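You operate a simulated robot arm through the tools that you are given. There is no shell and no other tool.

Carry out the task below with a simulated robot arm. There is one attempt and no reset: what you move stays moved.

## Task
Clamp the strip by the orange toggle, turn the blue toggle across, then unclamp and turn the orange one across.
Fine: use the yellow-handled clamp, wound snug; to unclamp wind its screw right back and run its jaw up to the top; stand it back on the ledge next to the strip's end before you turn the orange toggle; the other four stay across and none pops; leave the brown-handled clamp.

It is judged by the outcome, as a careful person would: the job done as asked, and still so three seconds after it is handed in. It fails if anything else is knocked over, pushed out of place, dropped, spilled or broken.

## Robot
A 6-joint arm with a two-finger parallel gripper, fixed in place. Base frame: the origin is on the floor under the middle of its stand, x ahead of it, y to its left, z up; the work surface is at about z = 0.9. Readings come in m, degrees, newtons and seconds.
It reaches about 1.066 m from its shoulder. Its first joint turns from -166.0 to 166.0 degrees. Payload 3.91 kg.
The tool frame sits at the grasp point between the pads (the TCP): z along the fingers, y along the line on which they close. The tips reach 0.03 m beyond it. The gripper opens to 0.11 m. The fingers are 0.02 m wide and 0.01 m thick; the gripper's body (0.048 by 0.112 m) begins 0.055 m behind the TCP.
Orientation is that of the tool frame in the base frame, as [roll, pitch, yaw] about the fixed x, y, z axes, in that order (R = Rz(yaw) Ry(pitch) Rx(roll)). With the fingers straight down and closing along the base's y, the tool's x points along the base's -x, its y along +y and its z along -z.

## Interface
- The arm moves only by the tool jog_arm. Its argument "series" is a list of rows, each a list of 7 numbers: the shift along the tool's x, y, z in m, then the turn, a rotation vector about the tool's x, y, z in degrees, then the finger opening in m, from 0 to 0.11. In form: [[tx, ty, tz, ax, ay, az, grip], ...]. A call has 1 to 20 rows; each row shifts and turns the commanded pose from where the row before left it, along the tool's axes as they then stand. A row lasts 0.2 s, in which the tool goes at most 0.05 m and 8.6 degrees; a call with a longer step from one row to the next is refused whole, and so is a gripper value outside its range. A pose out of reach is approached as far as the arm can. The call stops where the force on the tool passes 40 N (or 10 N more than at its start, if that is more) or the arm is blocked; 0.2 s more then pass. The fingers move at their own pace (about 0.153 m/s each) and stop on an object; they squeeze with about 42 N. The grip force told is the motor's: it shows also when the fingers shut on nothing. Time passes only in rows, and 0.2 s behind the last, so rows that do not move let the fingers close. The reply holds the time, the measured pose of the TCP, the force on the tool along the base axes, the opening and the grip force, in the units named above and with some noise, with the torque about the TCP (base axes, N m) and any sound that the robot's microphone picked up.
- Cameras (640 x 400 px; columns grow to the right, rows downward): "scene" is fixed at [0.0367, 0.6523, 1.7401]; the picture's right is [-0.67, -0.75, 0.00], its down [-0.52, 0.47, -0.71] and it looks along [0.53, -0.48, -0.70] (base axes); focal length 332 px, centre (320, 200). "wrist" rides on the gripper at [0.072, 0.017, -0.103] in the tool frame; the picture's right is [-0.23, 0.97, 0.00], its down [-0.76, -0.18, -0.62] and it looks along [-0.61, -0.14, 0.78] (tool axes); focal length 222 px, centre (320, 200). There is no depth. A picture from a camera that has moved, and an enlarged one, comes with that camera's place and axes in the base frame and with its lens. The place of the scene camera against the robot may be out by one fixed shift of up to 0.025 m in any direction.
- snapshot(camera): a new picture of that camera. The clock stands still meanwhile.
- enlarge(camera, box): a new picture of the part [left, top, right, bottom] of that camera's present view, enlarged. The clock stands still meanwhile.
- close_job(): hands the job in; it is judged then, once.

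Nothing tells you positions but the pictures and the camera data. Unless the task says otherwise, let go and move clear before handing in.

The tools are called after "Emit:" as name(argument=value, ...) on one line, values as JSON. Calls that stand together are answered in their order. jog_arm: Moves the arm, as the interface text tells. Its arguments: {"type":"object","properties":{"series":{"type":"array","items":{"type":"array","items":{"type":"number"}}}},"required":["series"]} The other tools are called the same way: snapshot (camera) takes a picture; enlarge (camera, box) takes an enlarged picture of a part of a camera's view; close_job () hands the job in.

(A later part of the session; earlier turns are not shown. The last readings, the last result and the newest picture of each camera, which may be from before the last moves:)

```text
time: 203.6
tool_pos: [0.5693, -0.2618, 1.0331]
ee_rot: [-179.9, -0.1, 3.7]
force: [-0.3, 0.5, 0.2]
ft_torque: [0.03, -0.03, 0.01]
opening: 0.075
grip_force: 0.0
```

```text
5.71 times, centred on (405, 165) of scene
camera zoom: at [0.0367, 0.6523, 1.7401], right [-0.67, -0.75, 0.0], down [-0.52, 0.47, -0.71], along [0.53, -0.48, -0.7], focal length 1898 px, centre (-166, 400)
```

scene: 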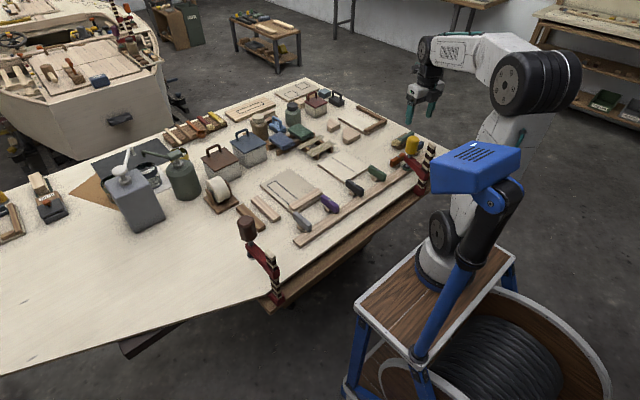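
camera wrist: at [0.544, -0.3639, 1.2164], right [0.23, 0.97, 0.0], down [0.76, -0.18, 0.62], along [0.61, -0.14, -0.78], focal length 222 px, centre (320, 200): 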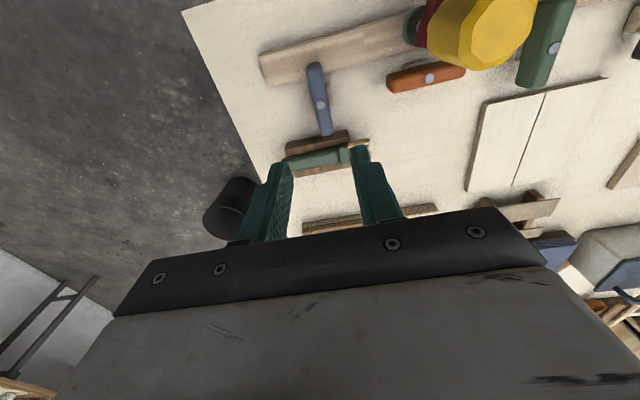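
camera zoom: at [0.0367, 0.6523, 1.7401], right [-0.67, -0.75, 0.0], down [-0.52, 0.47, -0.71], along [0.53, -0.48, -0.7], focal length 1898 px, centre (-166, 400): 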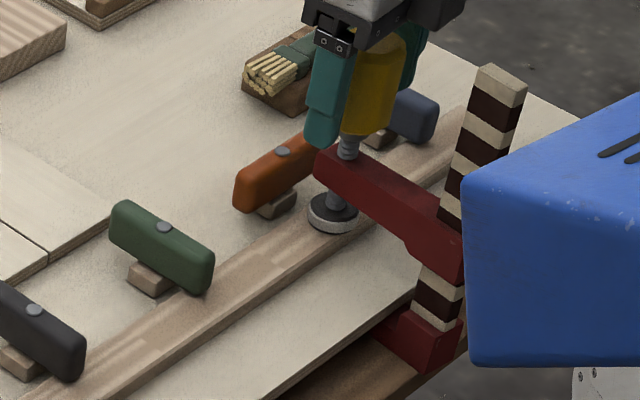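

Emit:
jog_arm(series=[[0, 0, 0, 0, 0, 0, 0.05], [0, 0, 0, 0, 0, 0, 0.03], [0, 0, 0, 0, 0, 0, 0.0], [0, 0, -0.0001, 0, 0, -8.5, 0.0], [0, 0, -0.0001, 0, 0, -8.5, 0.0], [0, 0, -0.0001, 0, 0, -8.5, 0.0], [0, 0, -0.0001, 0, 0, -8.5, 0.0], [0, 0, -0.0001, 0, 0, -8.5, 0.0], [0, 0, -0.0001, 0, 0, -8.5, 0.0], [0, 0, -0.0001, 0, 0, -8.5, 0.0], [0, 0, -0.0001, 0, 0, -8.5, 0.0], [0, 0, -0.0001, 0, 0, -8.5, 0.0], [0, 0, -0.0001, 0, 0, -8.5, 0.0], [0, 0, -0.0001, 0, 0, -8.5, 0.0], [0, 0, -0.0001, 0, 0, -8.5, 0.0], [0, 0, -0.0001, 0, 0, -8.5, 0.0], [0, 0, -0.0001, 0, 0, -8.5, 0.0], [0, 0, 0, 0, 0, 0, 0.0]])

Emit:
enlarge(camera="scene", box=[370, 130, 440, 200])

Emit:
enlarge(camera="scene", box=[395, 145, 420, 172])

```text
time: 207.4
tool_pos: [0.5696, -0.2632, 1.0337]
ee_rot: [179.8, 0.1, 122.9]
force: [1.7, 0.1, 0.7]
ft_torque: [0.05, -0.07, -0.01]
opening: 0.04
grip_force: 42.1
```

```text
5.71 times, centred on (405, 165) of scene
camera zoom: at [0.0367, 0.6523, 1.7401], right [-0.67, -0.75, 0.0], down [-0.52, 0.47, -0.71], along [0.53, -0.48, -0.7], focal length 1898 px, centre (-166, 400)
```

zoom: 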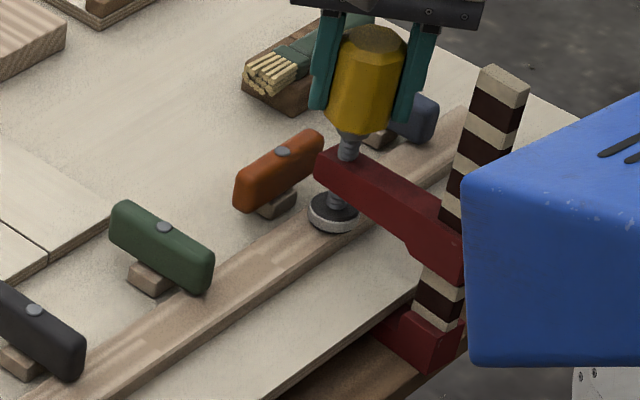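

```text
14.81 times, centred on (408, 158) of scene
camera zoom: at [0.0367, 0.6523, 1.7401], right [-0.67, -0.75, 0.0], down [-0.52, 0.47, -0.71], along [0.53, -0.48, -0.7], focal length 4921 px, centre (-976, 815)
```

zoom: 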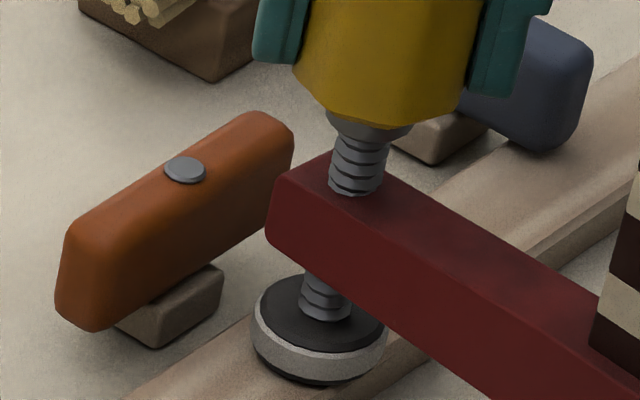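

Emit:
jog_arm(series=[[0, 0, -0.0001, 0, 0, -8.5, 0.0], [0, 0, -0.0001, 0, 0, -8.5, 0.0], [0, 0, -0.0001, 0, 0, -8.5, 0.0], [0, 0, -0.0001, 0, 0, -8.5, 0.0], [0, 0, -0.0001, 0, 0, -8.5, 0.0], [0, 0, -0.0001, 0, 0, -8.5, 0.0], [0, 0, -0.0001, 0, 0, -8.5, 0.0], [0, 0, -0.0001, 0, 0, -8.5, 0.0], [0, 0, -0.0001, 0, 0, -8.5, 0.0], [0, 0, -0.0001, 0, 0, -8.5, 0.0], [0, 0, -0.0001, 0, 0, -8.5, 0.0], [0, 0, -0.0001, 0, 0, -8.5, 0.0], [0, 0, -0.0001, 0, 0, -8.5, 0.0], [0, 0, -0.0001, 0, 0, -8.5, 0.0], [0, 0, 0, 0, 0, 0, 0.0]])

Emit:
enlarge(camera="scene", box=[370, 130, 440, 200])

Emit:
enlarge(camera="scene", box=[395, 145, 420, 172])

```text
time: 210.6
tool_pos: [0.5702, -0.2626, 1.0351]
ee_rot: [180.0, 0.0, -118.1]
force: [0.8, 0.3, 0.2]
ft_torque: [-0.03, -0.14, -0.03]
opening: 0.0399
grip_force: 42.0
```

```text
5.71 times, centred on (405, 165) of scene
camera zoom: at [0.0367, 0.6523, 1.7401], right [-0.67, -0.75, 0.0], down [-0.52, 0.47, -0.71], along [0.53, -0.48, -0.7], focal length 1898 px, centre (-166, 400)
```

zoom: 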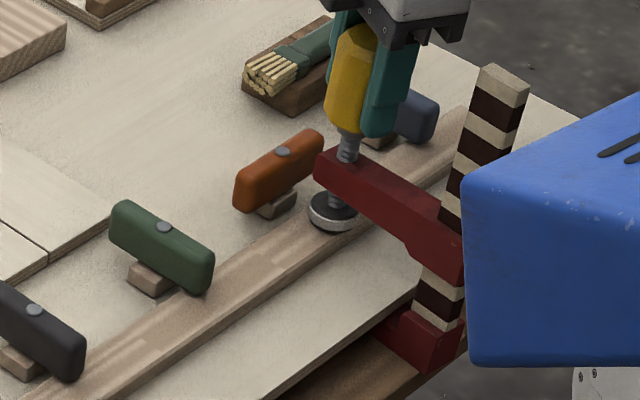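

```text
14.81 times, centred on (408, 158) of scene
camera zoom: at [0.0367, 0.6523, 1.7401], right [-0.67, -0.75, 0.0], down [-0.52, 0.47, -0.71], along [0.53, -0.48, -0.7], focal length 4921 px, centre (-976, 815)
```

zoom: 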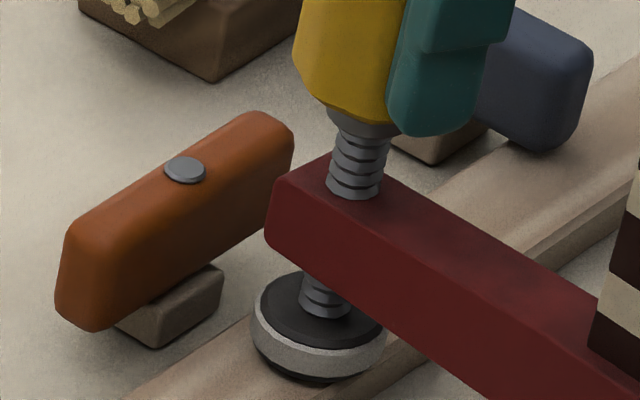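

Nearly back to how it was at the start. One more bite to make sure the screw is right back.

Emit:
jog_arm(series=[[0, 0, 0, 0, 0, 0, 0.055], [0, 0, 0, 0, 0, 0, 0.075], [0, 0, 0, 0, 0, 8.5, 0.075], [0, 0, 0, 0, 0, 8.5, 0.075], [0, 0, 0, 0, 0, 8.5, 0.075], [0, 0, 0, 0, 0, 8.5, 0.075], [0, 0, 0, 0, 0, 8.5, 0.075], [0, 0, 0, 0, 0, 8.5, 0.075], [0, 0, 0, 0, 0, 8.5, 0.075], [0, 0, 0, 0, 0, 8.5, 0.075], [0, 0, 0, 0, 0, 8.5, 0.075], [0, 0, 0, 0, 0, 8.5, 0.075], [0, 0, 0, 0, 0, 8.5, 0.075], [0, 0, 0, 0, 0, 8.5, 0.075], [0, 0, 0, 0, 0, 8.5, 0.075], [0, 0, 0, 0, 0, 8.5, 0.075], [0, 0, 0, 0, 0, 8.5, 0.075], [0, 0, 0, 0, 0, 8.5, 0.075], [0, 0, 0, 0, 0, 8.5, 0.075], [0, 0, 0, 0, 0, 8.5, 0.075]])

Emit:
jog_arm(series=[[0, 0, 0, 0, 0, 8.5, 0.075], [0, 0, 0, 0, 0, 8.5, 0.075], [0, 0, 0, 0, 0, 8.5, 0.075], [0, 0, 0, 0, 0, 8.5, 0.075], [0, 0, 0, 0, 0, 8.5, 0.075], [0, 0, 0, 0, 0, 8.5, 0.075], [0, 0, 0, 0, 0, 8.5, 0.075], [0, 0, 0, 0, 0, 8.5, 0.075], [0, 0, 0, 0, 0, 8.5, 0.075], [0, 0, 0, 0, 0, 8.5, 0.075], [0, 0, 0, 0, 0, 0, 0.05], [0, 0, 0, 0, 0, 0, 0.03], [0, 0, 0, 0, 0, 0, 0.0], [0, 0, -0.0001, 0, 0, -8.5, 0.0], [0, 0, -0.0001, 0, 0, -8.5, 0.0], [0, 0, -0.0001, 0, 0, -8.5, 0.0], [0, 0, -0.0001, 0, 0, -8.5, 0.0], [0, 0, -0.0001, 0, 0, -8.5, 0.0], [0, 0, 0, 0, 0, 0, 0.0]])

Emit:
enlarge(camera="scene", box=[370, 130, 440, 200])

Emit:
enlarge(camera="scene", box=[395, 145, 420, 172])

```text
time: 214.8
tool_pos: [0.5693, -0.2624, 1.0343]
ee_rot: [179.9, 0.0, 88.6]
force: [-0.5, -0.2, 0.3]
ft_torque: [-0.02, -0.04, 0.03]
opening: 0.0748
grip_force: 0.1
```

```text
time: 218.8
tool_pos: [0.5687, -0.2626, 1.0354]
ee_rot: [179.9, -0.2, 46.4]
force: [1.1, -1.3, 0.0]
ft_torque: [0.01, -0.19, -0.02]
opening: 0.0392
grip_force: 42.8
```

```text
5.71 times, centred on (405, 165) of scene
camera zoom: at [0.0367, 0.6523, 1.7401], right [-0.67, -0.75, 0.0], down [-0.52, 0.47, -0.71], along [0.53, -0.48, -0.7], focal length 1898 px, centre (-166, 400)
```

zoom: 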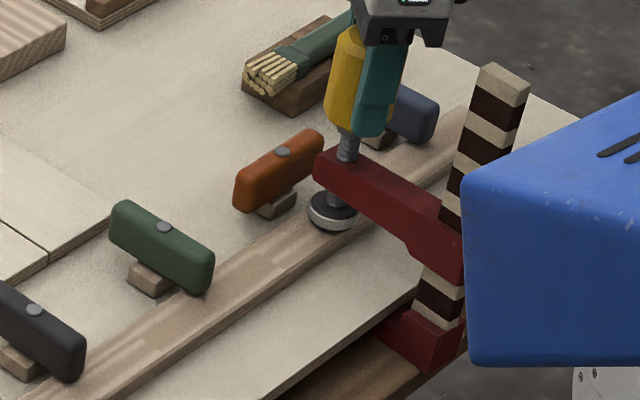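

```text
14.81 times, centred on (408, 158) of scene
camera zoom: at [0.0367, 0.6523, 1.7401], right [-0.67, -0.75, 0.0], down [-0.52, 0.47, -0.71], along [0.53, -0.48, -0.7], focal length 4921 px, centre (-976, 815)
```

zoom: 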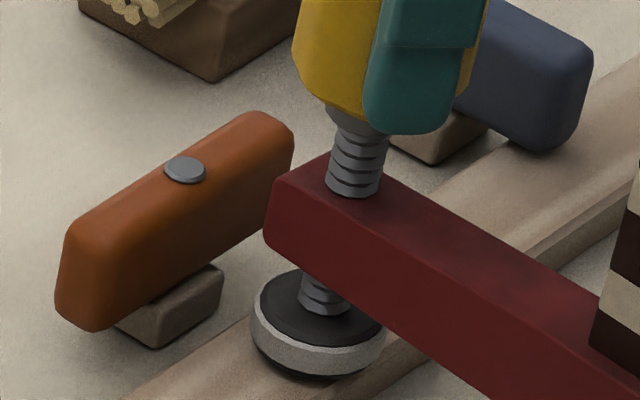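

Emit:
jog_arm(series=[[0, 0, -0.0001, 0, 0, -8.5, 0.0], [0, 0, -0.0001, 0, 0, -8.5, 0.0], [0, 0, -0.0001, 0, 0, -8.5, 0.0], [0, 0, -0.0001, 0, 0, -8.5, 0.0], [0, 0, -0.0001, 0, 0, -8.5, 0.0], [0, 0, -0.0001, 0, 0, -8.5, 0.0], [0, 0, -0.0001, 0, 0, -8.5, 0.0], [0, 0, -0.0001, 0, 0, -8.5, 0.0], [0, 0, -0.0001, 0, 0, -8.5, 0.0], [0, 0, -0.0001, 0, 0, -8.5, 0.0], [0, 0, 0, 0, 0, 0, 0.0]])

Emit:
enlarge(camera="scene", box=[370, 130, 440, 200])

Emit:
enlarge(camera="scene", box=[395, 145, 420, 172])

```text
time: 221.2
tool_pos: [0.57, -0.2638, 1.036]
ee_rot: [179.9, 0.1, 131.5]
force: [-1.0, 0.6, -0.4]
ft_torque: [0.06, 0.29, 0.03]
opening: 0.0391
grip_force: 41.9
```

```text
5.71 times, centred on (405, 165) of scene
camera zoom: at [0.0367, 0.6523, 1.7401], right [-0.67, -0.75, 0.0], down [-0.52, 0.47, -0.71], along [0.53, -0.48, -0.7], focal length 1898 px, centre (-166, 400)
```

zoom: 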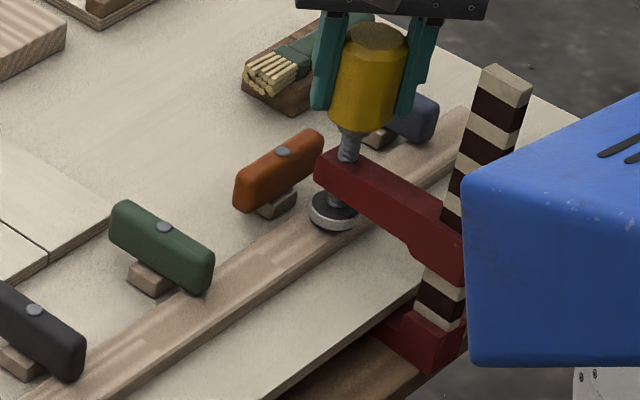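

```text
14.81 times, centred on (408, 158) of scene
camera zoom: at [0.0367, 0.6523, 1.7401], right [-0.67, -0.75, 0.0], down [-0.52, 0.47, -0.71], along [0.53, -0.48, -0.7], focal length 4921 px, centre (-976, 815)
```

zoom: 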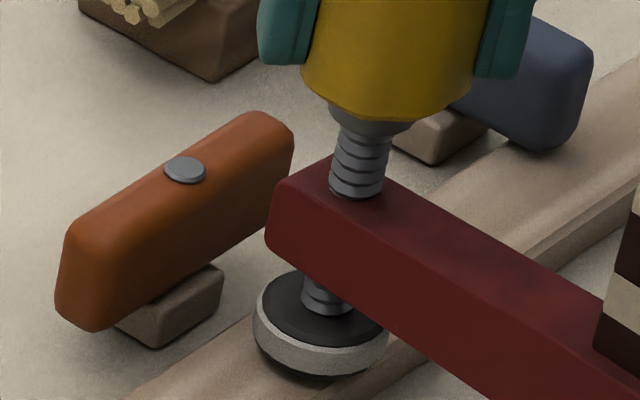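

Emit:
jog_arm(series=[[0, 0, -0.0001, 0, 0, -8.5, 0.0], [0, 0, -0.0001, 0, 0, -8.5, 0.0], [0, 0, -0.0001, 0, 0, -8.5, 0.0], [0, 0, -0.0001, 0, 0, -8.5, 0.0], [0, 0, -0.0001, 0, 0, -8.5, 0.0], [0, 0, -0.0001, 0, 0, -8.5, 0.0], [0, 0, -0.0001, 0, 0, -8.5, 0.0], [0, 0, -0.0001, 0, 0, -8.5, 0.0], [0, 0, -0.0001, 0, 0, -8.5, 0.0], [0, 0, -0.0001, 0, 0, -8.5, 0.0], [0, 0, -0.0001, 0, 0, -8.5, 0.0], [0, 0, -0.0001, 0, 0, -8.5, 0.0], [0, 0, -0.0001, 0, 0, -8.5, 0.0], [0, 0, 0, 0, 0, 0, 0.0]])

Emit:
enlarge(camera="scene", box=[370, 130, 440, 200])

Emit:
enlarge(camera="scene", box=[395, 145, 420, 172])

Emit:
enlarge(camera="wrist", box=[220, 40, 420, 220])

```text
time: 224.2
tool_pos: [0.5689, -0.2626, 1.0375]
ee_rot: [-179.9, -0.1, -118.0]
force: [-1.5, 0.6, 1.3]
ft_torque: [0.21, 0.22, 0.02]
opening: 0.0387
grip_force: 42.4
```

```text
5.71 times, centred on (405, 165) of scene
camera zoom: at [0.0367, 0.6523, 1.7401], right [-0.67, -0.75, 0.0], down [-0.52, 0.47, -0.71], along [0.53, -0.48, -0.7], focal length 1898 px, centre (-166, 400)
```

zoom: 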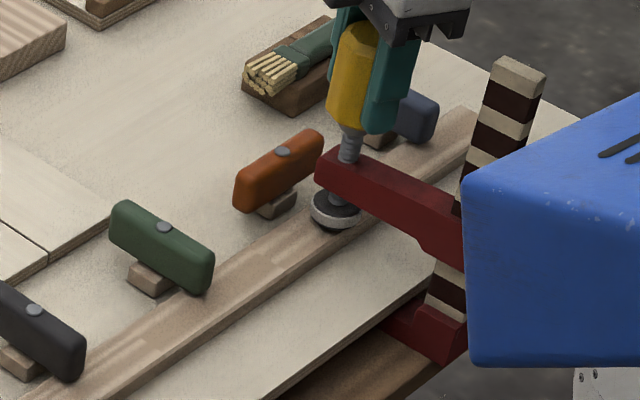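

```text
14.81 times, centred on (408, 158) of scene
camera zoom: at [0.0367, 0.6523, 1.7401], right [-0.67, -0.75, 0.0], down [-0.52, 0.47, -0.71], along [0.53, -0.48, -0.7], focal length 4921 px, centre (-976, 815)
```

zoom: 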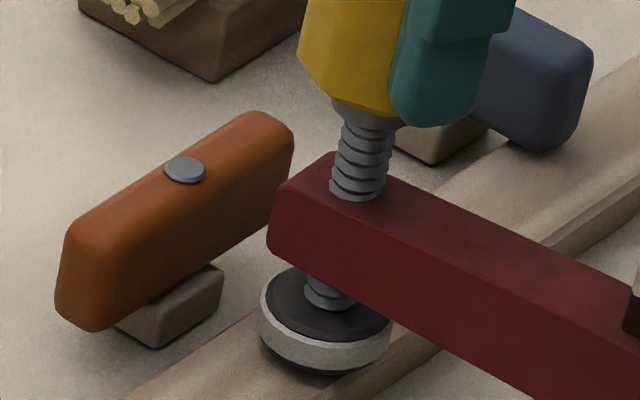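

```text
2.22 times, centred on (320, 130) of wrist
camera zoom: at [0.5203, -0.318, 1.1406], right [-0.75, 0.66, 0.0], down [0.51, 0.59, 0.62], along [0.41, 0.47, -0.78], focal length 494 px, centre (320, 356)
```

zoom: 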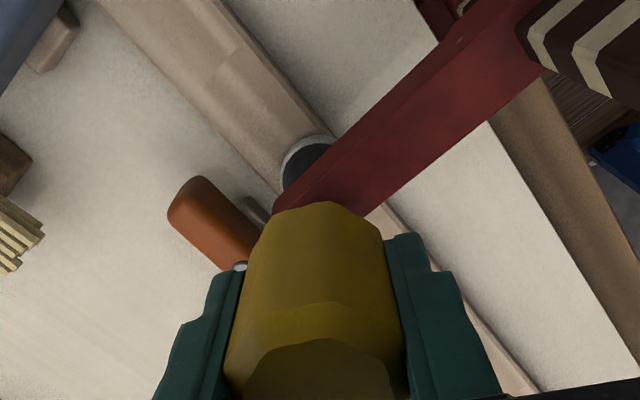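

The clamp body may now be turning with the handle, which would mean the screw is fully back. I'll check with one small further turn.

Emit:
jog_arm(series=[[0, 0, 0, 0, 0, -8.5, 0.0], [0, 0, 0, 0, 0, -8.5, 0.0], [0, 0, 0, 0, 0, 0, 0.0]])

Emit:
enlarge(camera="scene", box=[370, 130, 440, 200])

Emit:
enlarge(camera="scene", box=[395, 145, 420, 172])

```text
time: 225.0
tool_pos: [0.5684, -0.2627, 1.0373]
ee_rot: [-179.8, 0.0, -101.1]
force: [0.2, 0.7, 0.0]
ft_torque: [0.18, -0.06, -0.08]
opening: 0.0386
grip_force: 42.1
```

```text
5.71 times, centred on (405, 165) of scene
camera zoom: at [0.0367, 0.6523, 1.7401], right [-0.67, -0.75, 0.0], down [-0.52, 0.47, -0.71], along [0.53, -0.48, -0.7], focal length 1898 px, centre (-166, 400)
```

zoom: 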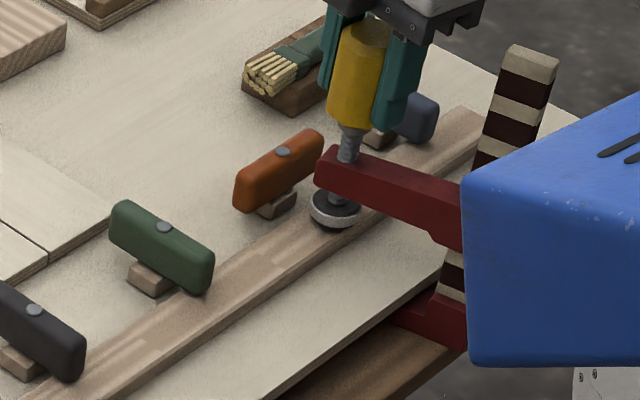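

```text
14.81 times, centred on (408, 158) of scene
camera zoom: at [0.0367, 0.6523, 1.7401], right [-0.67, -0.75, 0.0], down [-0.52, 0.47, -0.71], along [0.53, -0.48, -0.7], focal length 4921 px, centre (-976, 815)
```

zoom: 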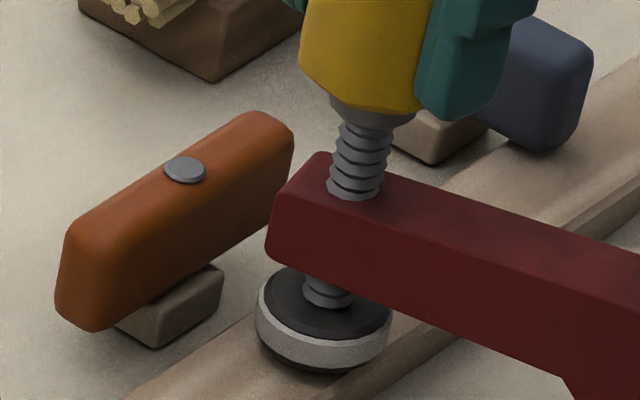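

The clamp body now turns rigidly with the handle: the screw is right back against its stop. Next I'll run the jaw up to the top by lifting the handle straight up.

Emit:
jog_arm(series=[[0, 0, -0.003, 0, 0, 0, 0.0], [0, 0, -0.005, 0, 0, 0, 0.0], [0, 0, -0.008, 0, 0, 0, 0.0], [0, 0, -0.01, 0, 0, 0, 0.0], [0, 0, -0.01, 0, 0, 0, 0.0], [0, 0, -0.01, 0, 0, 0, 0.0], [0, 0, -0.006, 0, 0, 0, 0.0], [0, 0, 0, 0, 0, 0, 0.0]])

Emit:
enlarge(camera="scene", box=[360, 110, 450, 200])

```text
time: 226.8
tool_pos: [0.569, -0.2633, 1.087]
ee_rot: [-180.0, 0.0, -101.2]
force: [0.7, -0.4, -2.4]
ft_torque: [0.06, -0.16, -0.03]
opening: 0.0382
grip_force: 41.9
```

```text
4.44 times, centred on (405, 155) of scene
camera zoom: at [0.0367, 0.6523, 1.7401], right [-0.67, -0.75, 0.0], down [-0.52, 0.47, -0.71], along [0.53, -0.48, -0.7], focal length 1476 px, centre (-58, 400)
```

zoom: 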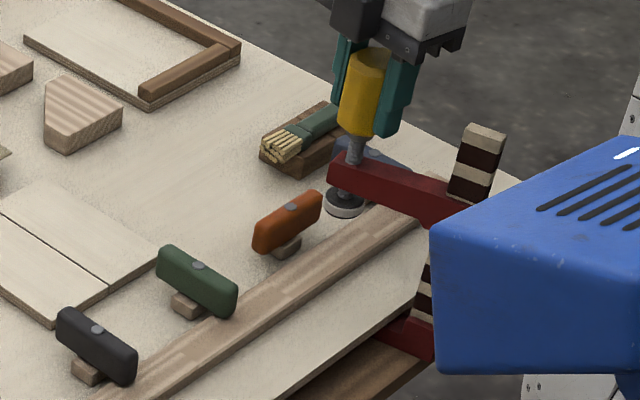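

The jaw is sliding up. I'll continue in small steps until it meets the stop.

Emit:
jog_arm(series=[[0, 0, -0.004, 0, 0, 0, 0.0], [0, 0, -0.004, 0, 0, 0, 0.0], [0, 0, -0.003, 0, 0, 0, 0.0], [0, 0, -0.002, 0, 0, 0, 0.0], [0, 0, 0, 0, 0, 0, 0.0]])

Emit:
enlarge(camera="scene", box=[360, 110, 450, 200])

```text
time: 228.0
tool_pos: [0.5683, -0.2633, 1.1014]
ee_rot: [-179.9, 0.1, -101.3]
force: [0.2, 0.4, -3.0]
ft_torque: [0.04, -0.13, 0.0]
opening: 0.0383
grip_force: 41.9
```

```text
4.44 times, centred on (405, 155) of scene
camera zoom: at [0.0367, 0.6523, 1.7401], right [-0.67, -0.75, 0.0], down [-0.52, 0.47, -0.71], along [0.53, -0.48, -0.7], focal length 1476 px, centre (-58, 400)
```

zoom: 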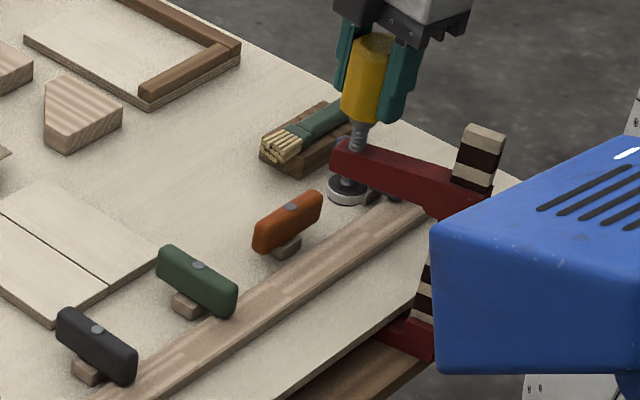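

Emit:
jog_arm(series=[[0, 0, -0.003, 0, 0, 0, 0.0], [0, 0, -0.003, 0, 0, 0, 0.0], [0, 0, -0.003, 0, 0, 0, 0.0], [0, 0, 0, 0, 0, 0, 0.0]])

Emit:
enlarge(camera="scene", box=[360, 110, 450, 200])

```text
time: 229.0
tool_pos: [0.5687, -0.2626, 1.1108]
ee_rot: [-180.0, 0.1, -101.1]
force: [1.7, -1.4, -37.2]
ft_torque: [0.02, -0.52, 0.03]
opening: 0.0388
grip_force: 41.9
```

```text
4.44 times, centred on (405, 155) of scene
camera zoom: at [0.0367, 0.6523, 1.7401], right [-0.67, -0.75, 0.0], down [-0.52, 0.47, -0.71], along [0.53, -0.48, -0.7], focal length 1476 px, centre (-58, 400)
```

zoom: 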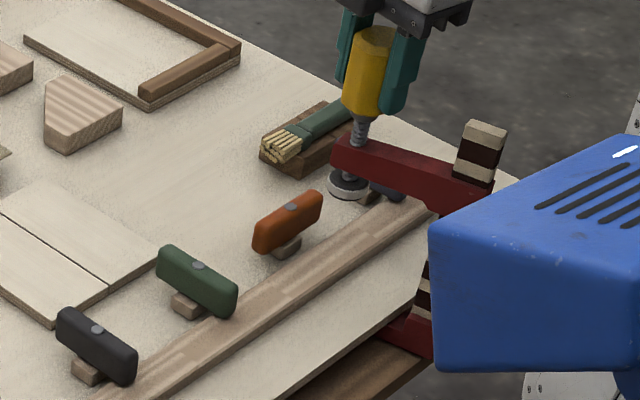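

The jaw is at its top stop (and the lower jaw is touching under the bench). I'll ease down so the clamp isn't pressing under the bench.

Emit:
jog_arm(series=[[0, 0, 0.002, 0, 0, 0, 0.0], [0, 0, 0.001, 0, 0, 0, 0.0], [0, 0, 0, 0, 0, 0, 0.0]])

Emit:
enlarge(camera="wrist", box=[220, 20, 440, 220])

```text
time: 229.8
tool_pos: [0.5694, -0.2625, 1.1096]
ee_rot: [-179.8, -0.1, -101.2]
force: [-1.0, 0.1, -4.5]
ft_torque: [0.08, -0.27, 0.04]
opening: 0.0385
grip_force: 41.7
```

```text
2.00 times, centred on (330, 120) of wrist
camera zoom: at [0.5385, -0.3304, 1.2126], right [-0.91, 0.41, 0.0], down [0.32, 0.71, 0.62], along [0.26, 0.57, -0.78], focal length 444 px, centre (300, 360)
```

zoom: 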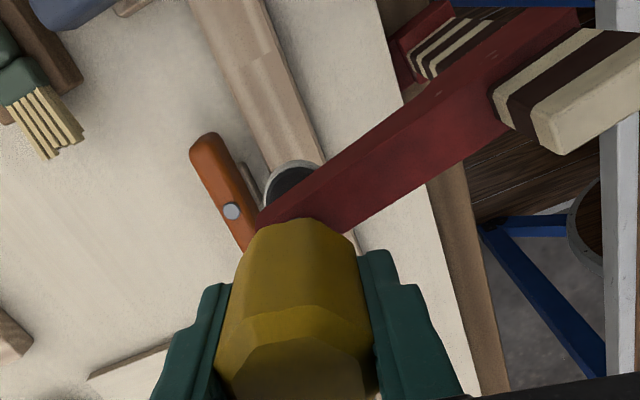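

I'm carrying the clamp (4.5 N) with the jaw at the top. I'll set it down on the ledge, release, then regrip the bar to carry it back as I did at first.

Emit:
jog_arm(series=[[0, 0, 0.0015, 0, 0, 0, 0.0], [0, 0, 0.0015, 0, 0, 0, 0.0], [0, 0, 0, 0, 0, 0, 0.0]])

Emit:
enlarge(camera="scene", box=[390, 140, 450, 200])

```text
time: 230.6
tool_pos: [0.5688, -0.2633, 1.1056]
ee_rot: [-180.0, 0.1, -101.2]
force: [0.1, -0.4, -4.2]
ft_torque: [0.05, -0.15, 0.02]
opening: 0.0387
grip_force: 42.5
```

```text
6.67 times, centred on (420, 170) of scene
camera zoom: at [0.0367, 0.6523, 1.7401], right [-0.67, -0.75, 0.0], down [-0.52, 0.47, -0.71], along [0.53, -0.48, -0.7], focal length 2214 px, centre (-347, 400)
```

zoom: 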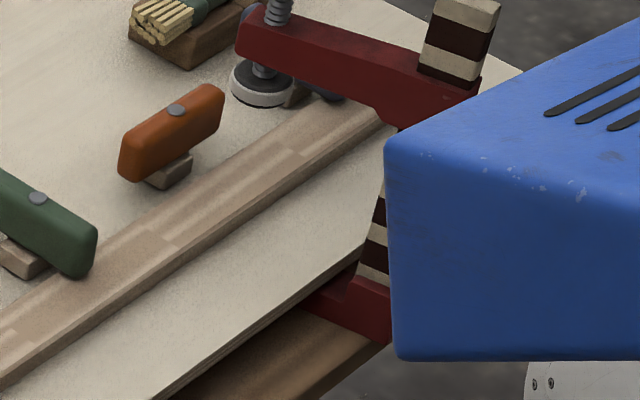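

Emit:
jog_arm(series=[[0, 0, 0.001, 0, 0, 0, 0.0], [0, 0, 0.001, 0, 0, 0, 0.0], [0, 0, 0, 0, 0, 0, 0.0]])

```text
time: 231.4
tool_pos: [0.5686, -0.2632, 1.1033]
ee_rot: [-179.9, 0.0, -101.2]
force: [-1.2, -0.2, -0.9]
ft_torque: [-0.05, 0.58, 0.01]
opening: 0.0384
grip_force: 42.3
```

Resting on the ledge now. Releasing and rising, then positioning above the bar.

Emit:
jog_arm(series=[[0, 0, 0, 0, 0, 0, 0.045], [0, 0, 0, 0, 0, 0, 0.06], [0, 0, 0, 0, 0, 0, 0.08], [0, 0, -0.02, 0, 0, 0, 0.08], [0, 0, -0.03, 0, 0, 0, 0.08], [0, 0, -0.04, 0, 0, 0, 0.08], [0, 0, -0.03, 0, 0, 0, 0.08], [0, 0, 0, 0, 0, 0, 0.08]])

Emit:
snapshot(camera="wrist")

Emit:
enlarge(camera="wrist", box=[260, 20, 440, 180])

Emit:
enlarge(camera="scene", box=[360, 110, 450, 200])

```text
time: 233.2
tool_pos: [0.5679, -0.261, 1.2222]
ee_rot: [-180.0, -0.1, -101.2]
force: [-0.1, -0.7, -0.2]
ft_torque: [-0.01, 0.03, 0.01]
opening: 0.0798
grip_force: 0.0
```

```text
taken
camera wrist: at [0.5375, -0.3292, 1.3253], right [-0.91, 0.41, 0.0], down [0.32, 0.71, 0.62], along [0.26, 0.57, -0.78], focal length 222 px, centre (320, 200)
```

wrist: 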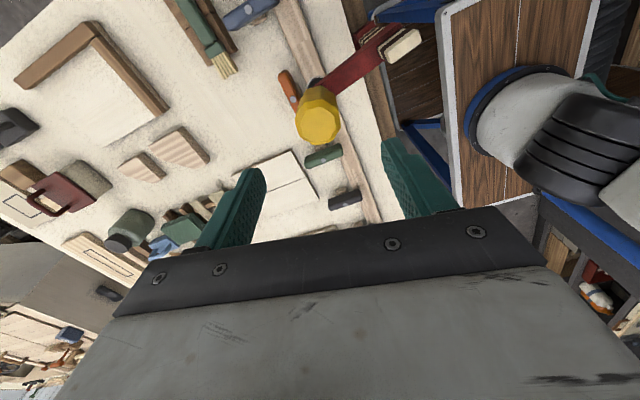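

```text
2.50 times, centred on (350, 100) of wrist
camera zoom: at [0.5375, -0.3292, 1.3253], right [-0.91, 0.41, 0.0], down [0.32, 0.71, 0.62], along [0.26, 0.57, -0.78], focal length 555 px, centre (245, 450)
```

zoom: 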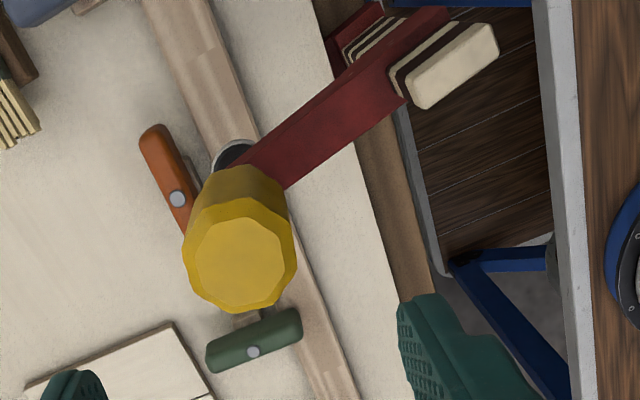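

```text
4.44 times, centred on (405, 155) of scene
camera zoom: at [0.0367, 0.6523, 1.7401], right [-0.67, -0.75, 0.0], down [-0.52, 0.47, -0.71], along [0.53, -0.48, -0.7], focal length 1476 px, centre (-58, 400)
```

zoom: 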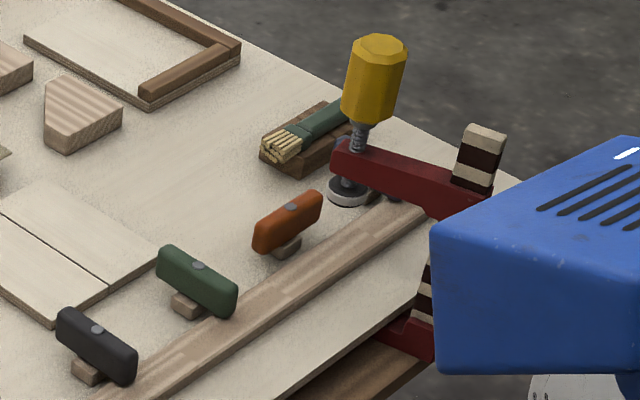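

The clamp is standing with about 12° of yaw, bar top centre at (0.477, -0.284). I'll go above it and rotate so the fingers close along the bar's long section.

Emit:
jog_arm(series=[[0.0134, 0.0283, 0, 0, 0, 0, 0.06], [0.0134, 0.0283, 0, 0, 0, 0, 0.06], [0.0134, 0.0283, 0, 0, 0, 0, 0.06], [0, 0, 0, 0, 0, 8.5, 0.06], [0, 0, 0, 0, 0, 8.5, 0.06], [0, 0, 0, 0, 0, 8.5, 0.06], [0, 0, 0, 0, 0, 8.5, 0.06], [0, 0, 0, 0, 0, 8.5, 0.06], [0, 0, 0, 0, 0, 8.5, 0.06], [0, 0, 0, 0, 0, 8.5, 0.06], [0, 0, 0, 0, 0, 8.5, 0.06], [0, 0, 0, 0, 0, 8.5, 0.06], [0, 0, 0, 0, 0, 8.5, 0.06], [0, 0, 0, 0, 0, 8.5, 0.06], [0, 0, 0, 0, 0, 8.5, 0.06], [0, 0, 0, 0, 0, 8.5, 0.06], [0, 0, 0, 0, 0, 8.5, 0.06], [0, 0, 0, 0, 0, 8.5, 0.06], [0, 0, 0, 0, 0, 8.5, 0.06], [0, 0, 0, 0, 0, 8.5, 0.06]])

Emit:
jog_arm(series=[[0, 0, 0, 0, 0, 8.0, 0.06], [0, 0, 0, 0, 0, 3.8, 0.06], [0, 0, 0, 0, 0, 0, 0.06]])

Emit:
snapshot(camera="wrist")

Emit:
enlarge(camera="wrist", box=[240, 50, 420, 200])

```text
time: 237.4
tool_pos: [0.4774, -0.2845, 1.2218]
ee_rot: [179.8, 0.2, 114.1]
force: [0.6, -0.5, 0.0]
ft_torque: [-0.02, 0.0, -0.01]
opening: 0.0598
grip_force: 0.1
```

```text
time: 238.2
tool_pos: [0.477, -0.286, 1.2235]
ee_rot: [179.9, 0.1, 102.4]
force: [0.0, 0.3, 0.6]
ft_torque: [0.01, -0.02, 0.01]
opening: 0.0599
grip_force: 0.0
```

```text
taken
camera wrist: at [0.4788, -0.2111, 1.3265], right [1.0, -0.01, 0.0], down [-0.01, -0.78, 0.62], along [-0.01, -0.62, -0.78], focal length 222 px, centre (320, 200)
```

wrist: 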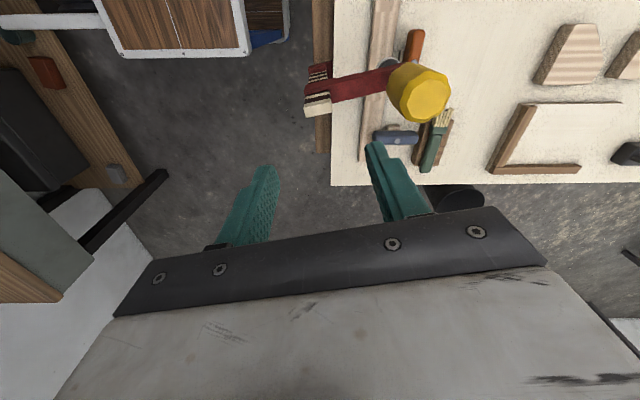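

```text
2.67 times, centred on (330, 125) of wrist
camera zoom: at [0.4788, -0.2111, 1.3265], right [1.0, -0.01, 0.0], down [-0.01, -0.78, 0.62], along [-0.01, -0.62, -0.78], focal length 592 px, centre (293, 400)
```

zoom: 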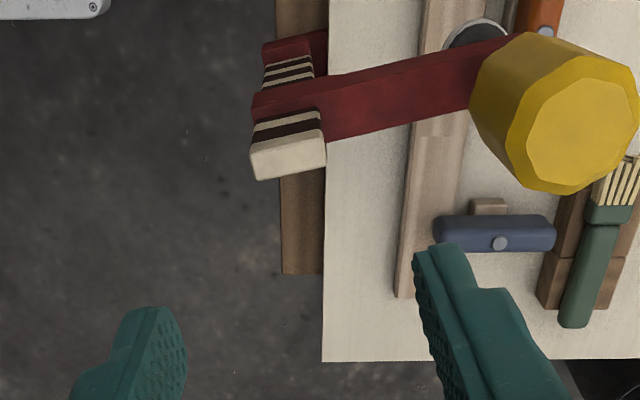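

Aligned with the bar's orientation (~13°). Descending in two steps.

Emit:
jog_arm(series=[[0.0028, -0.0008, 0, 0, 0, 0, 0.06], [0, 0, 0.04, 0, 0, 0, 0.06], [0, 0, 0.04, 0, 0, 0, 0.06], [0, 0, 0.035, 0, 0, 0, 0.06], [0, 0, 0, 0, 0, 0, 0.06]])

Emit:
enlarge(camera="wrist", box=[230, 90, 410, 240])

```text
time: 239.4
tool_pos: [0.4764, -0.2819, 1.108]
ee_rot: [179.9, 0.1, 102.5]
force: [-0.5, -0.7, 0.0]
ft_torque: [0.0, -0.02, 0.01]
opening: 0.0601
grip_force: 0.0
```

```text
2.67 times, centred on (320, 165) of wrist
camera zoom: at [0.477, -0.2071, 1.2121], right [1.0, -0.01, 0.0], down [-0.01, -0.78, 0.62], along [-0.01, -0.62, -0.78], focal length 592 px, centre (320, 293)
```

zoom: 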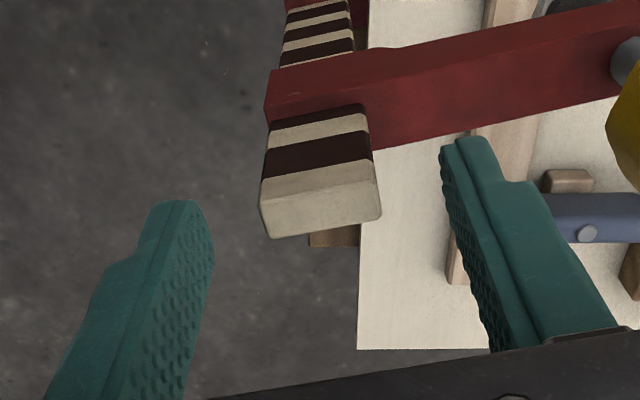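

The bar is centred and the jaw housing's top is at about 1.043. I'll go down to z≈1.078 and close.

Emit:
jog_arm(series=[[0, 0, 0.015, 0, 0, 0, 0.06], [0, 0, 0.014, 0, 0, 0, 0.06], [0, 0, 0, 0, 0, 0, 0.06], [0, 0, 0, 0, 0, 0, 0.04], [0, 0, 0, 0, 0, 0, 0.02], [0, 0, 0, 0, 0, 0, 0.0], [0, 0, 0, 0, 0, 0, 0.0]])

Emit:
enlarge(camera="wrist", box=[230, 90, 410, 240])

```text
time: 241.0
tool_pos: [0.4774, -0.2831, 1.0787]
ee_rot: [179.8, 0.0, 102.5]
force: [0.6, -1.0, -0.2]
ft_torque: [-0.09, 0.11, -0.03]
opening: 0.0301
grip_force: 42.0
```

```text
2.67 times, centred on (320, 165) of wrist
camera zoom: at [0.478, -0.2081, 1.1817], right [1.0, -0.01, 0.0], down [-0.01, -0.78, 0.62], along [-0.01, -0.62, -0.78], focal length 592 px, centre (320, 293)
```

zoom: 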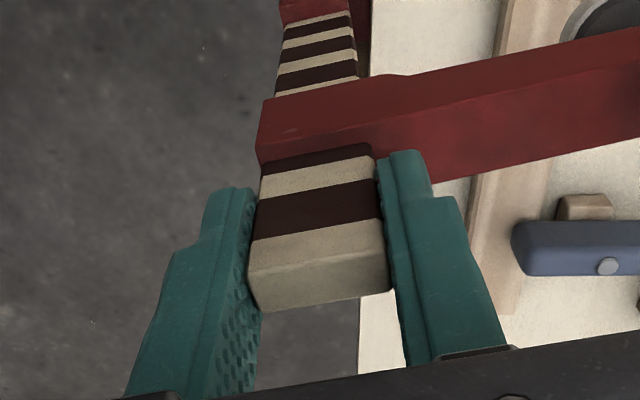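

Gripped. I'll lift 3 mm and turn the clamp straight.

Emit:
jog_arm(series=[[0, 0, -0.0015, 0, 0, 0, 0.0], [0, 0, -0.0015, 0, 0, 0, 0.0], [0, 0, 0, 0, 0, 0, 0.0], [0, 0, 0, 0, 0, 4, 0.0], [0, 0, 0, 0, 0, 4, 0.0], [0, 0, 0, 0, 0, 4.3, 0.0], [0, 0, 0, 0, 0, 0, 0.0]])

Emit:
enlarge(camera="scene", box=[360, 110, 450, 200])

```text
time: 242.6
tool_pos: [0.4764, -0.2837, 1.0838]
ee_rot: [179.9, 0.1, 90.1]
force: [-0.1, 0.1, -6.1]
ft_torque: [0.0, 0.32, 0.03]
opening: 0.0296
grip_force: 41.9
```

```text
4.44 times, centred on (405, 155) of scene
camera zoom: at [0.0367, 0.6523, 1.7401], right [-0.67, -0.75, 0.0], down [-0.52, 0.47, -0.71], along [0.53, -0.48, -0.7], focal length 1476 px, centre (-58, 400)
```

zoom: 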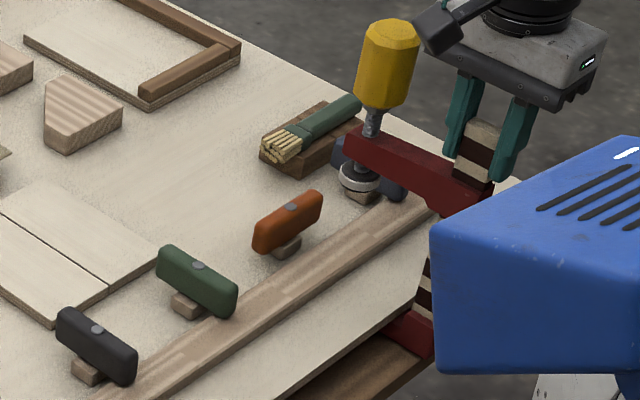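

The clamp is straight and lifted. I'll lower 1 mm and carry it along +y back to its original spot by the strip's end.

Emit:
jog_arm(series=[[0, 0, 0.001, 0, 0, 0, 0.0], [0.005, 0, 0, 0, 0, 0, 0.0], [0.01, 0, 0, 0, 0, 0, 0.0], [0.02, 0, 0, 0, 0, 0, 0.0], [0.02, 0, 0, 0, 0, 0, 0.0], [0.02, 0, 0, 0, 0, 0, 0.0], [0.02, 0, 0, 0, 0, 0, 0.0], [0.02, 0, 0, 0, 0, 0, 0.0], [0.02, 0, 0, 0, 0, 0, 0.0], [0.02, 0, 0, 0, 0, 0, 0.0], [0.02, 0, 0, 0, 0, 0, 0.0], [0.02, 0, 0, 0, 0, 0, 0.0], [0.02, 0, 0, 0, 0, 0, 0.0], [0.02, 0, 0, 0, 0, 0, 0.0], [0.02, 0, 0, 0, 0, 0, 0.0], [0.02, 0, 0, 0, 0, 0, 0.0], [0.02, 0, 0, 0, 0, 0, 0.0], [0.01, 0, 0, 0, 0, 0, 0.0], [0.005, 0, 0, 0, 0, 0, 0.0], [0, 0, 0, 0, 0, 0, 0.0]])

Emit:
snapshot(camera="scene")

Emit:
enlarge(camera="scene", box=[320, 110, 440, 230])

```text
time: 246.8
tool_pos: [0.4754, 0.028, 1.0804]
ee_rot: [179.8, 0.0, 90.3]
force: [-0.5, -0.5, -5.3]
ft_torque: [0.02, 0.17, 0.01]
opening: 0.0295
grip_force: 42.1
```

```text
taken
```

scene: 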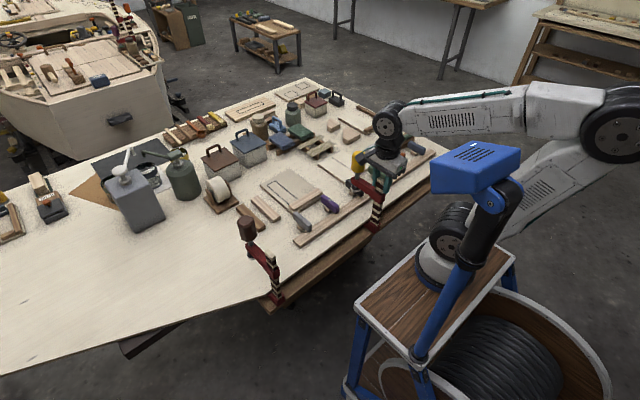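

```text
3.33 times, centred on (380, 170) of scene
camera zoom: at [0.0367, 0.6523, 1.7401], right [-0.67, -0.75, 0.0], down [-0.52, 0.47, -0.71], along [0.53, -0.48, -0.7], focal length 1107 px, centre (120, 300)
```

zoom: 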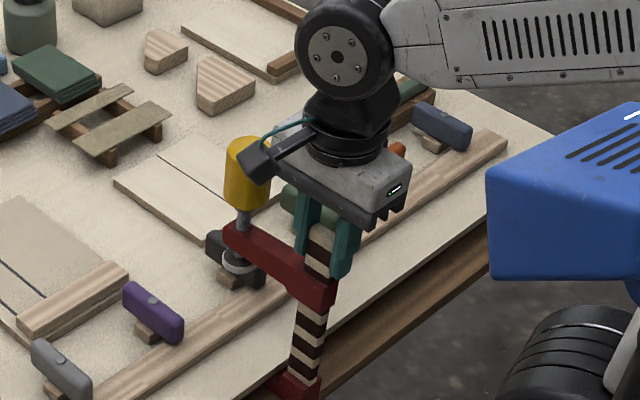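

Emit:
jog_arm(series=[[0.005, 0, 0, 0, 0, 0, 0.0], [0.01, 0.0002, 0, 0, 0, 0, 0.0], [0.02, 0.0002, 0, 0, 0, 0, 0.0], [0.02, 0.0002, 0, 0, 0, 0, 0.0], [0.02, 0.0002, 0, 0, 0, 0, 0.0], [0.02, 0.0002, 0, 0, 0, 0, 0.0], [0.02, 0.0002, 0, 0, 0, 0, 0.0], [0.02, 0.0002, 0, 0, 0, 0, 0.0], [0.02, 0.0002, 0, 0, 0, 0, 0.0], [0.02, 0.0002, 0, 0, 0, 0, 0.0], [0.02, 0.0002, 0, 0, 0, 0, 0.0], [0.02, 0.0002, 0, 0, 0, 0, 0.0], [0.02, 0.0002, 0, 0, 0, 0, 0.0], [0.02, 0.0002, 0, 0, 0, 0, 0.0], [0.02, 0.0002, 0, 0, 0, 0, 0.0], [0.02, 0.0002, 0, 0, 0, 0, 0.0], [0.012, 0, 0, 0, 0, 0, 0.0], [0.006, 0, 0, 0, 0, 0, 0.0], [0.004, 0, 0, 0, 0, 0, 0.0], [0, 0, 0, 0, 0, 0, 0.0]])

Emit:
snapshot(camera="scene")

Emit:
enlarge(camera="scene", box=[220, 190, 340, 310])

Emit:
snapshot(camera="wrist")

```text
time: 251.0
tool_pos: [0.4769, 0.3448, 1.0817]
ee_rot: [179.9, 0.0, 90.2]
force: [-0.1, 0.0, -5.1]
ft_torque: [-0.03, 0.17, 0.02]
opening: 0.0298
grip_force: 41.8
```

```text
taken
```

scene: 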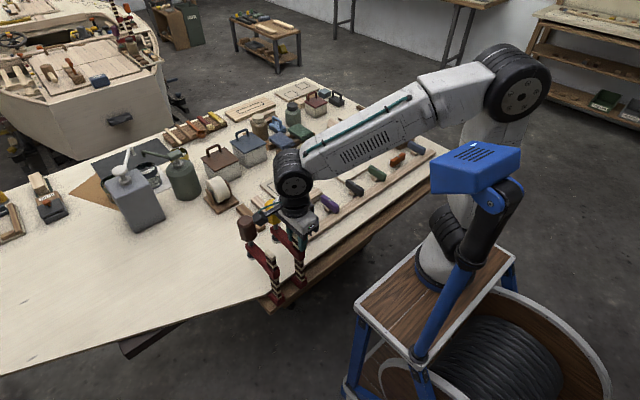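

```text
3.33 times, centred on (280, 250) of scene
camera zoom: at [0.0367, 0.6523, 1.7401], right [-0.67, -0.75, 0.0], down [-0.52, 0.47, -0.71], along [0.53, -0.48, -0.7], focal length 1107 px, centre (453, 33)
```

zoom: 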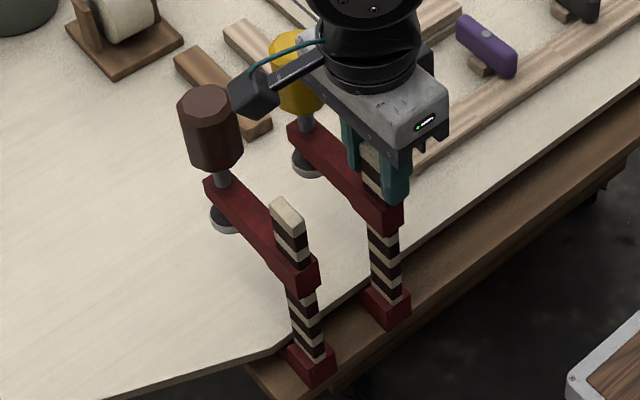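

```text
taken
camera wrist: at [0.4942, 0.4171, 1.1848], right [0.97, -0.22, 0.0], down [-0.18, -0.76, 0.62], along [-0.14, -0.61, -0.78], focal length 222 px, centre (320, 200)
```

wrist: 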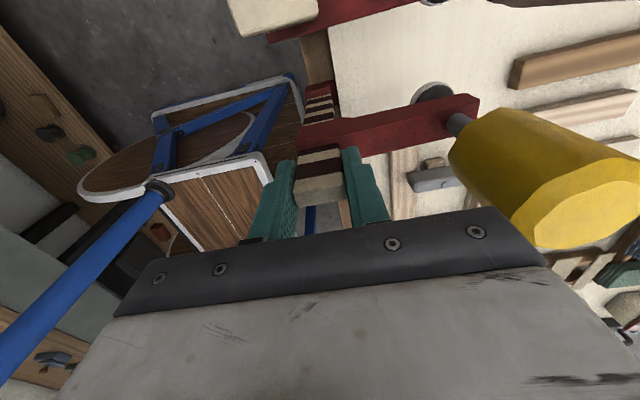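

The clamp is back beside the strip's end next to the brown one. Lowering onto the ledge.

Emit:
jog_arm(series=[[0, 0, 0.001, 0, 0, 0, 0.0], [0, 0, 0.001, 0, 0, 0, 0.0], [0, 0, 0, 0, 0, 0, 0.0]])

```text
time: 251.8
tool_pos: [0.4772, 0.3447, 1.078]
ee_rot: [179.9, -0.1, 90.3]
force: [0.4, 0.6, -4.5]
ft_torque: [-0.01, 0.18, -0.02]
opening: 0.0298
grip_force: 41.7
```

Emit:
jog_arm(series=[[0, 0, 0.001, 0, 0, 0, 0.0], [0, 0, 0.0005, 0, 0, 0, 0.0], [0, 0, 0, 0, 0, 0, 0.0]])

```text
time: 252.6
tool_pos: [0.4779, 0.3452, 1.0785]
ee_rot: [179.8, -0.1, 90.2]
force: [-1.2, -4.5, 22.0]
ft_torque: [-1.15, 0.67, 0.02]
opening: 0.0298
grip_force: 41.7
```

Firm contact; easing up slightly and releasing.

Emit:
jog_arm(series=[[0, 0, -0.001, 0, 0, 0, 0.0], [0, 0, 0, 0, 0, 0, 0.0]])

```text
time: 253.2
tool_pos: [0.4769, 0.3451, 1.0791]
ee_rot: [179.9, 0.0, 90.2]
force: [2.2, -0.9, 4.2]
ft_torque: [-0.1, -0.24, -0.01]
opening: 0.0298
grip_force: 42.0
```

Emit:
jog_arm(series=[[0, 0, 0, 0, 0, 0, 0.035], [0, 0, 0, 0, 0, 0, 0.05], [0, 0, 0, 0, 0, 0, 0.06], [0, 0, -0.015, 0, 0, 0, 0.06], [0, 0, -0.03, 0, 0, 0, 0.06], [0, 0, -0.04, 0, 0, 0, 0.06], [0, 0, -0.04, 0, 0, 0, 0.06], [0, 0, 0, 0, 0, 0, 0.06]])

Emit:
enlarge(camera="scene", box=[220, 190, 340, 310])

Emit:
snapshot(camera="wrist")

```text
time: 255.0
tool_pos: [0.4783, 0.344, 1.2036]
ee_rot: [179.8, 0.0, 90.2]
force: [-0.2, -0.7, 0.3]
ft_torque: [0.02, 0.0, 0.01]
opening: 0.0599
grip_force: 0.0
```

```text
3.33 times, centred on (280, 250) of scene
camera zoom: at [0.0367, 0.6523, 1.7401], right [-0.67, -0.75, 0.0], down [-0.52, 0.47, -0.71], along [0.53, -0.48, -0.7], focal length 1107 px, centre (453, 33)
```

zoom: 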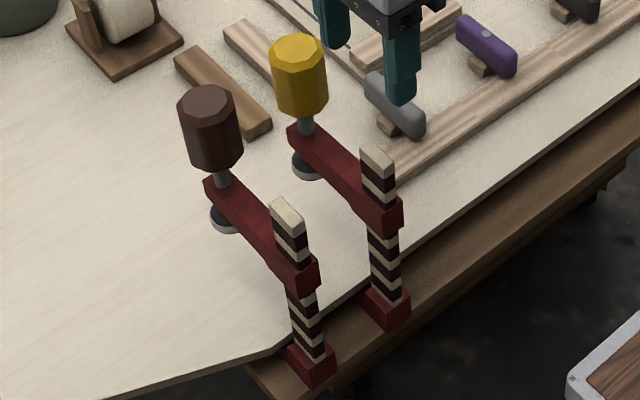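

```text
taken
camera wrist: at [0.496, 0.4175, 1.3064], right [0.97, -0.22, 0.0], down [-0.18, -0.76, 0.62], along [-0.14, -0.61, -0.78], focal length 222 px, centre (320, 200)
```

wrist: 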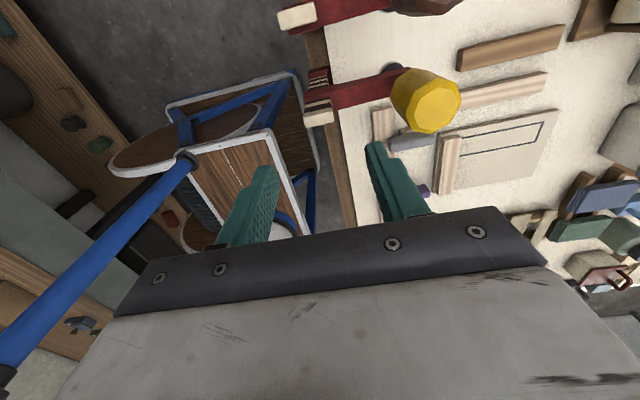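

The yellow clamp stands next to the brown one. I'll zoom to verify that its jaw is at the top and its screw back.

Emit:
enlarge(camera="scene", box=[285, 200, 355, 290])

Emit:
enlarge(camera="scene", box=[255, 215, 325, 305])

Emit:
enlarge(camera="wrist", box=[270, 0, 470, 150])

```text
4.44 times, centred on (320, 245) of scene
camera zoom: at [0.0367, 0.6523, 1.7401], right [-0.67, -0.75, 0.0], down [-0.52, 0.47, -0.71], along [0.53, -0.48, -0.7], focal length 1476 px, centre (320, 0)
```

zoom: 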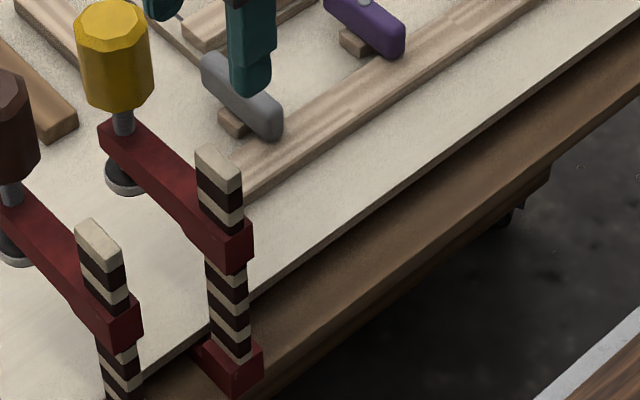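

```text
4.44 times, centred on (290, 260) of scene
camera zoom: at [0.0367, 0.6523, 1.7401], right [-0.67, -0.75, 0.0], down [-0.52, 0.47, -0.71], along [0.53, -0.48, -0.7], focal length 1476 px, centre (453, -67)
```

zoom: 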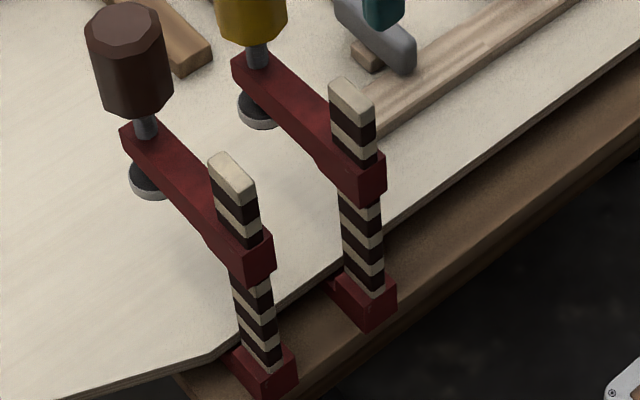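

```text
2.67 times, centred on (370, 75) of wrist
camera zoom: at [0.496, 0.4175, 1.3064], right [0.97, -0.22, 0.0], down [-0.18, -0.76, 0.62], along [-0.14, -0.61, -0.78], focal length 592 px, centre (187, 533)
```

zoom: 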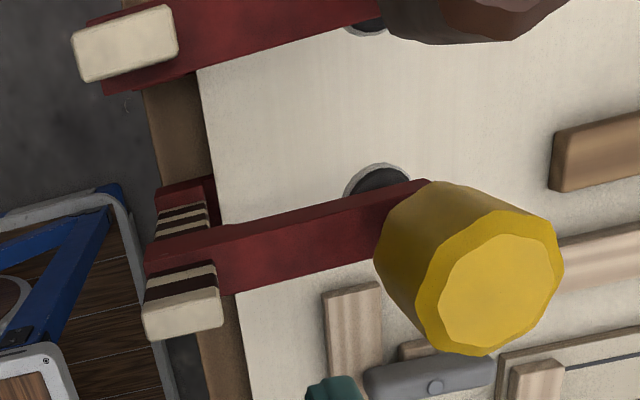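

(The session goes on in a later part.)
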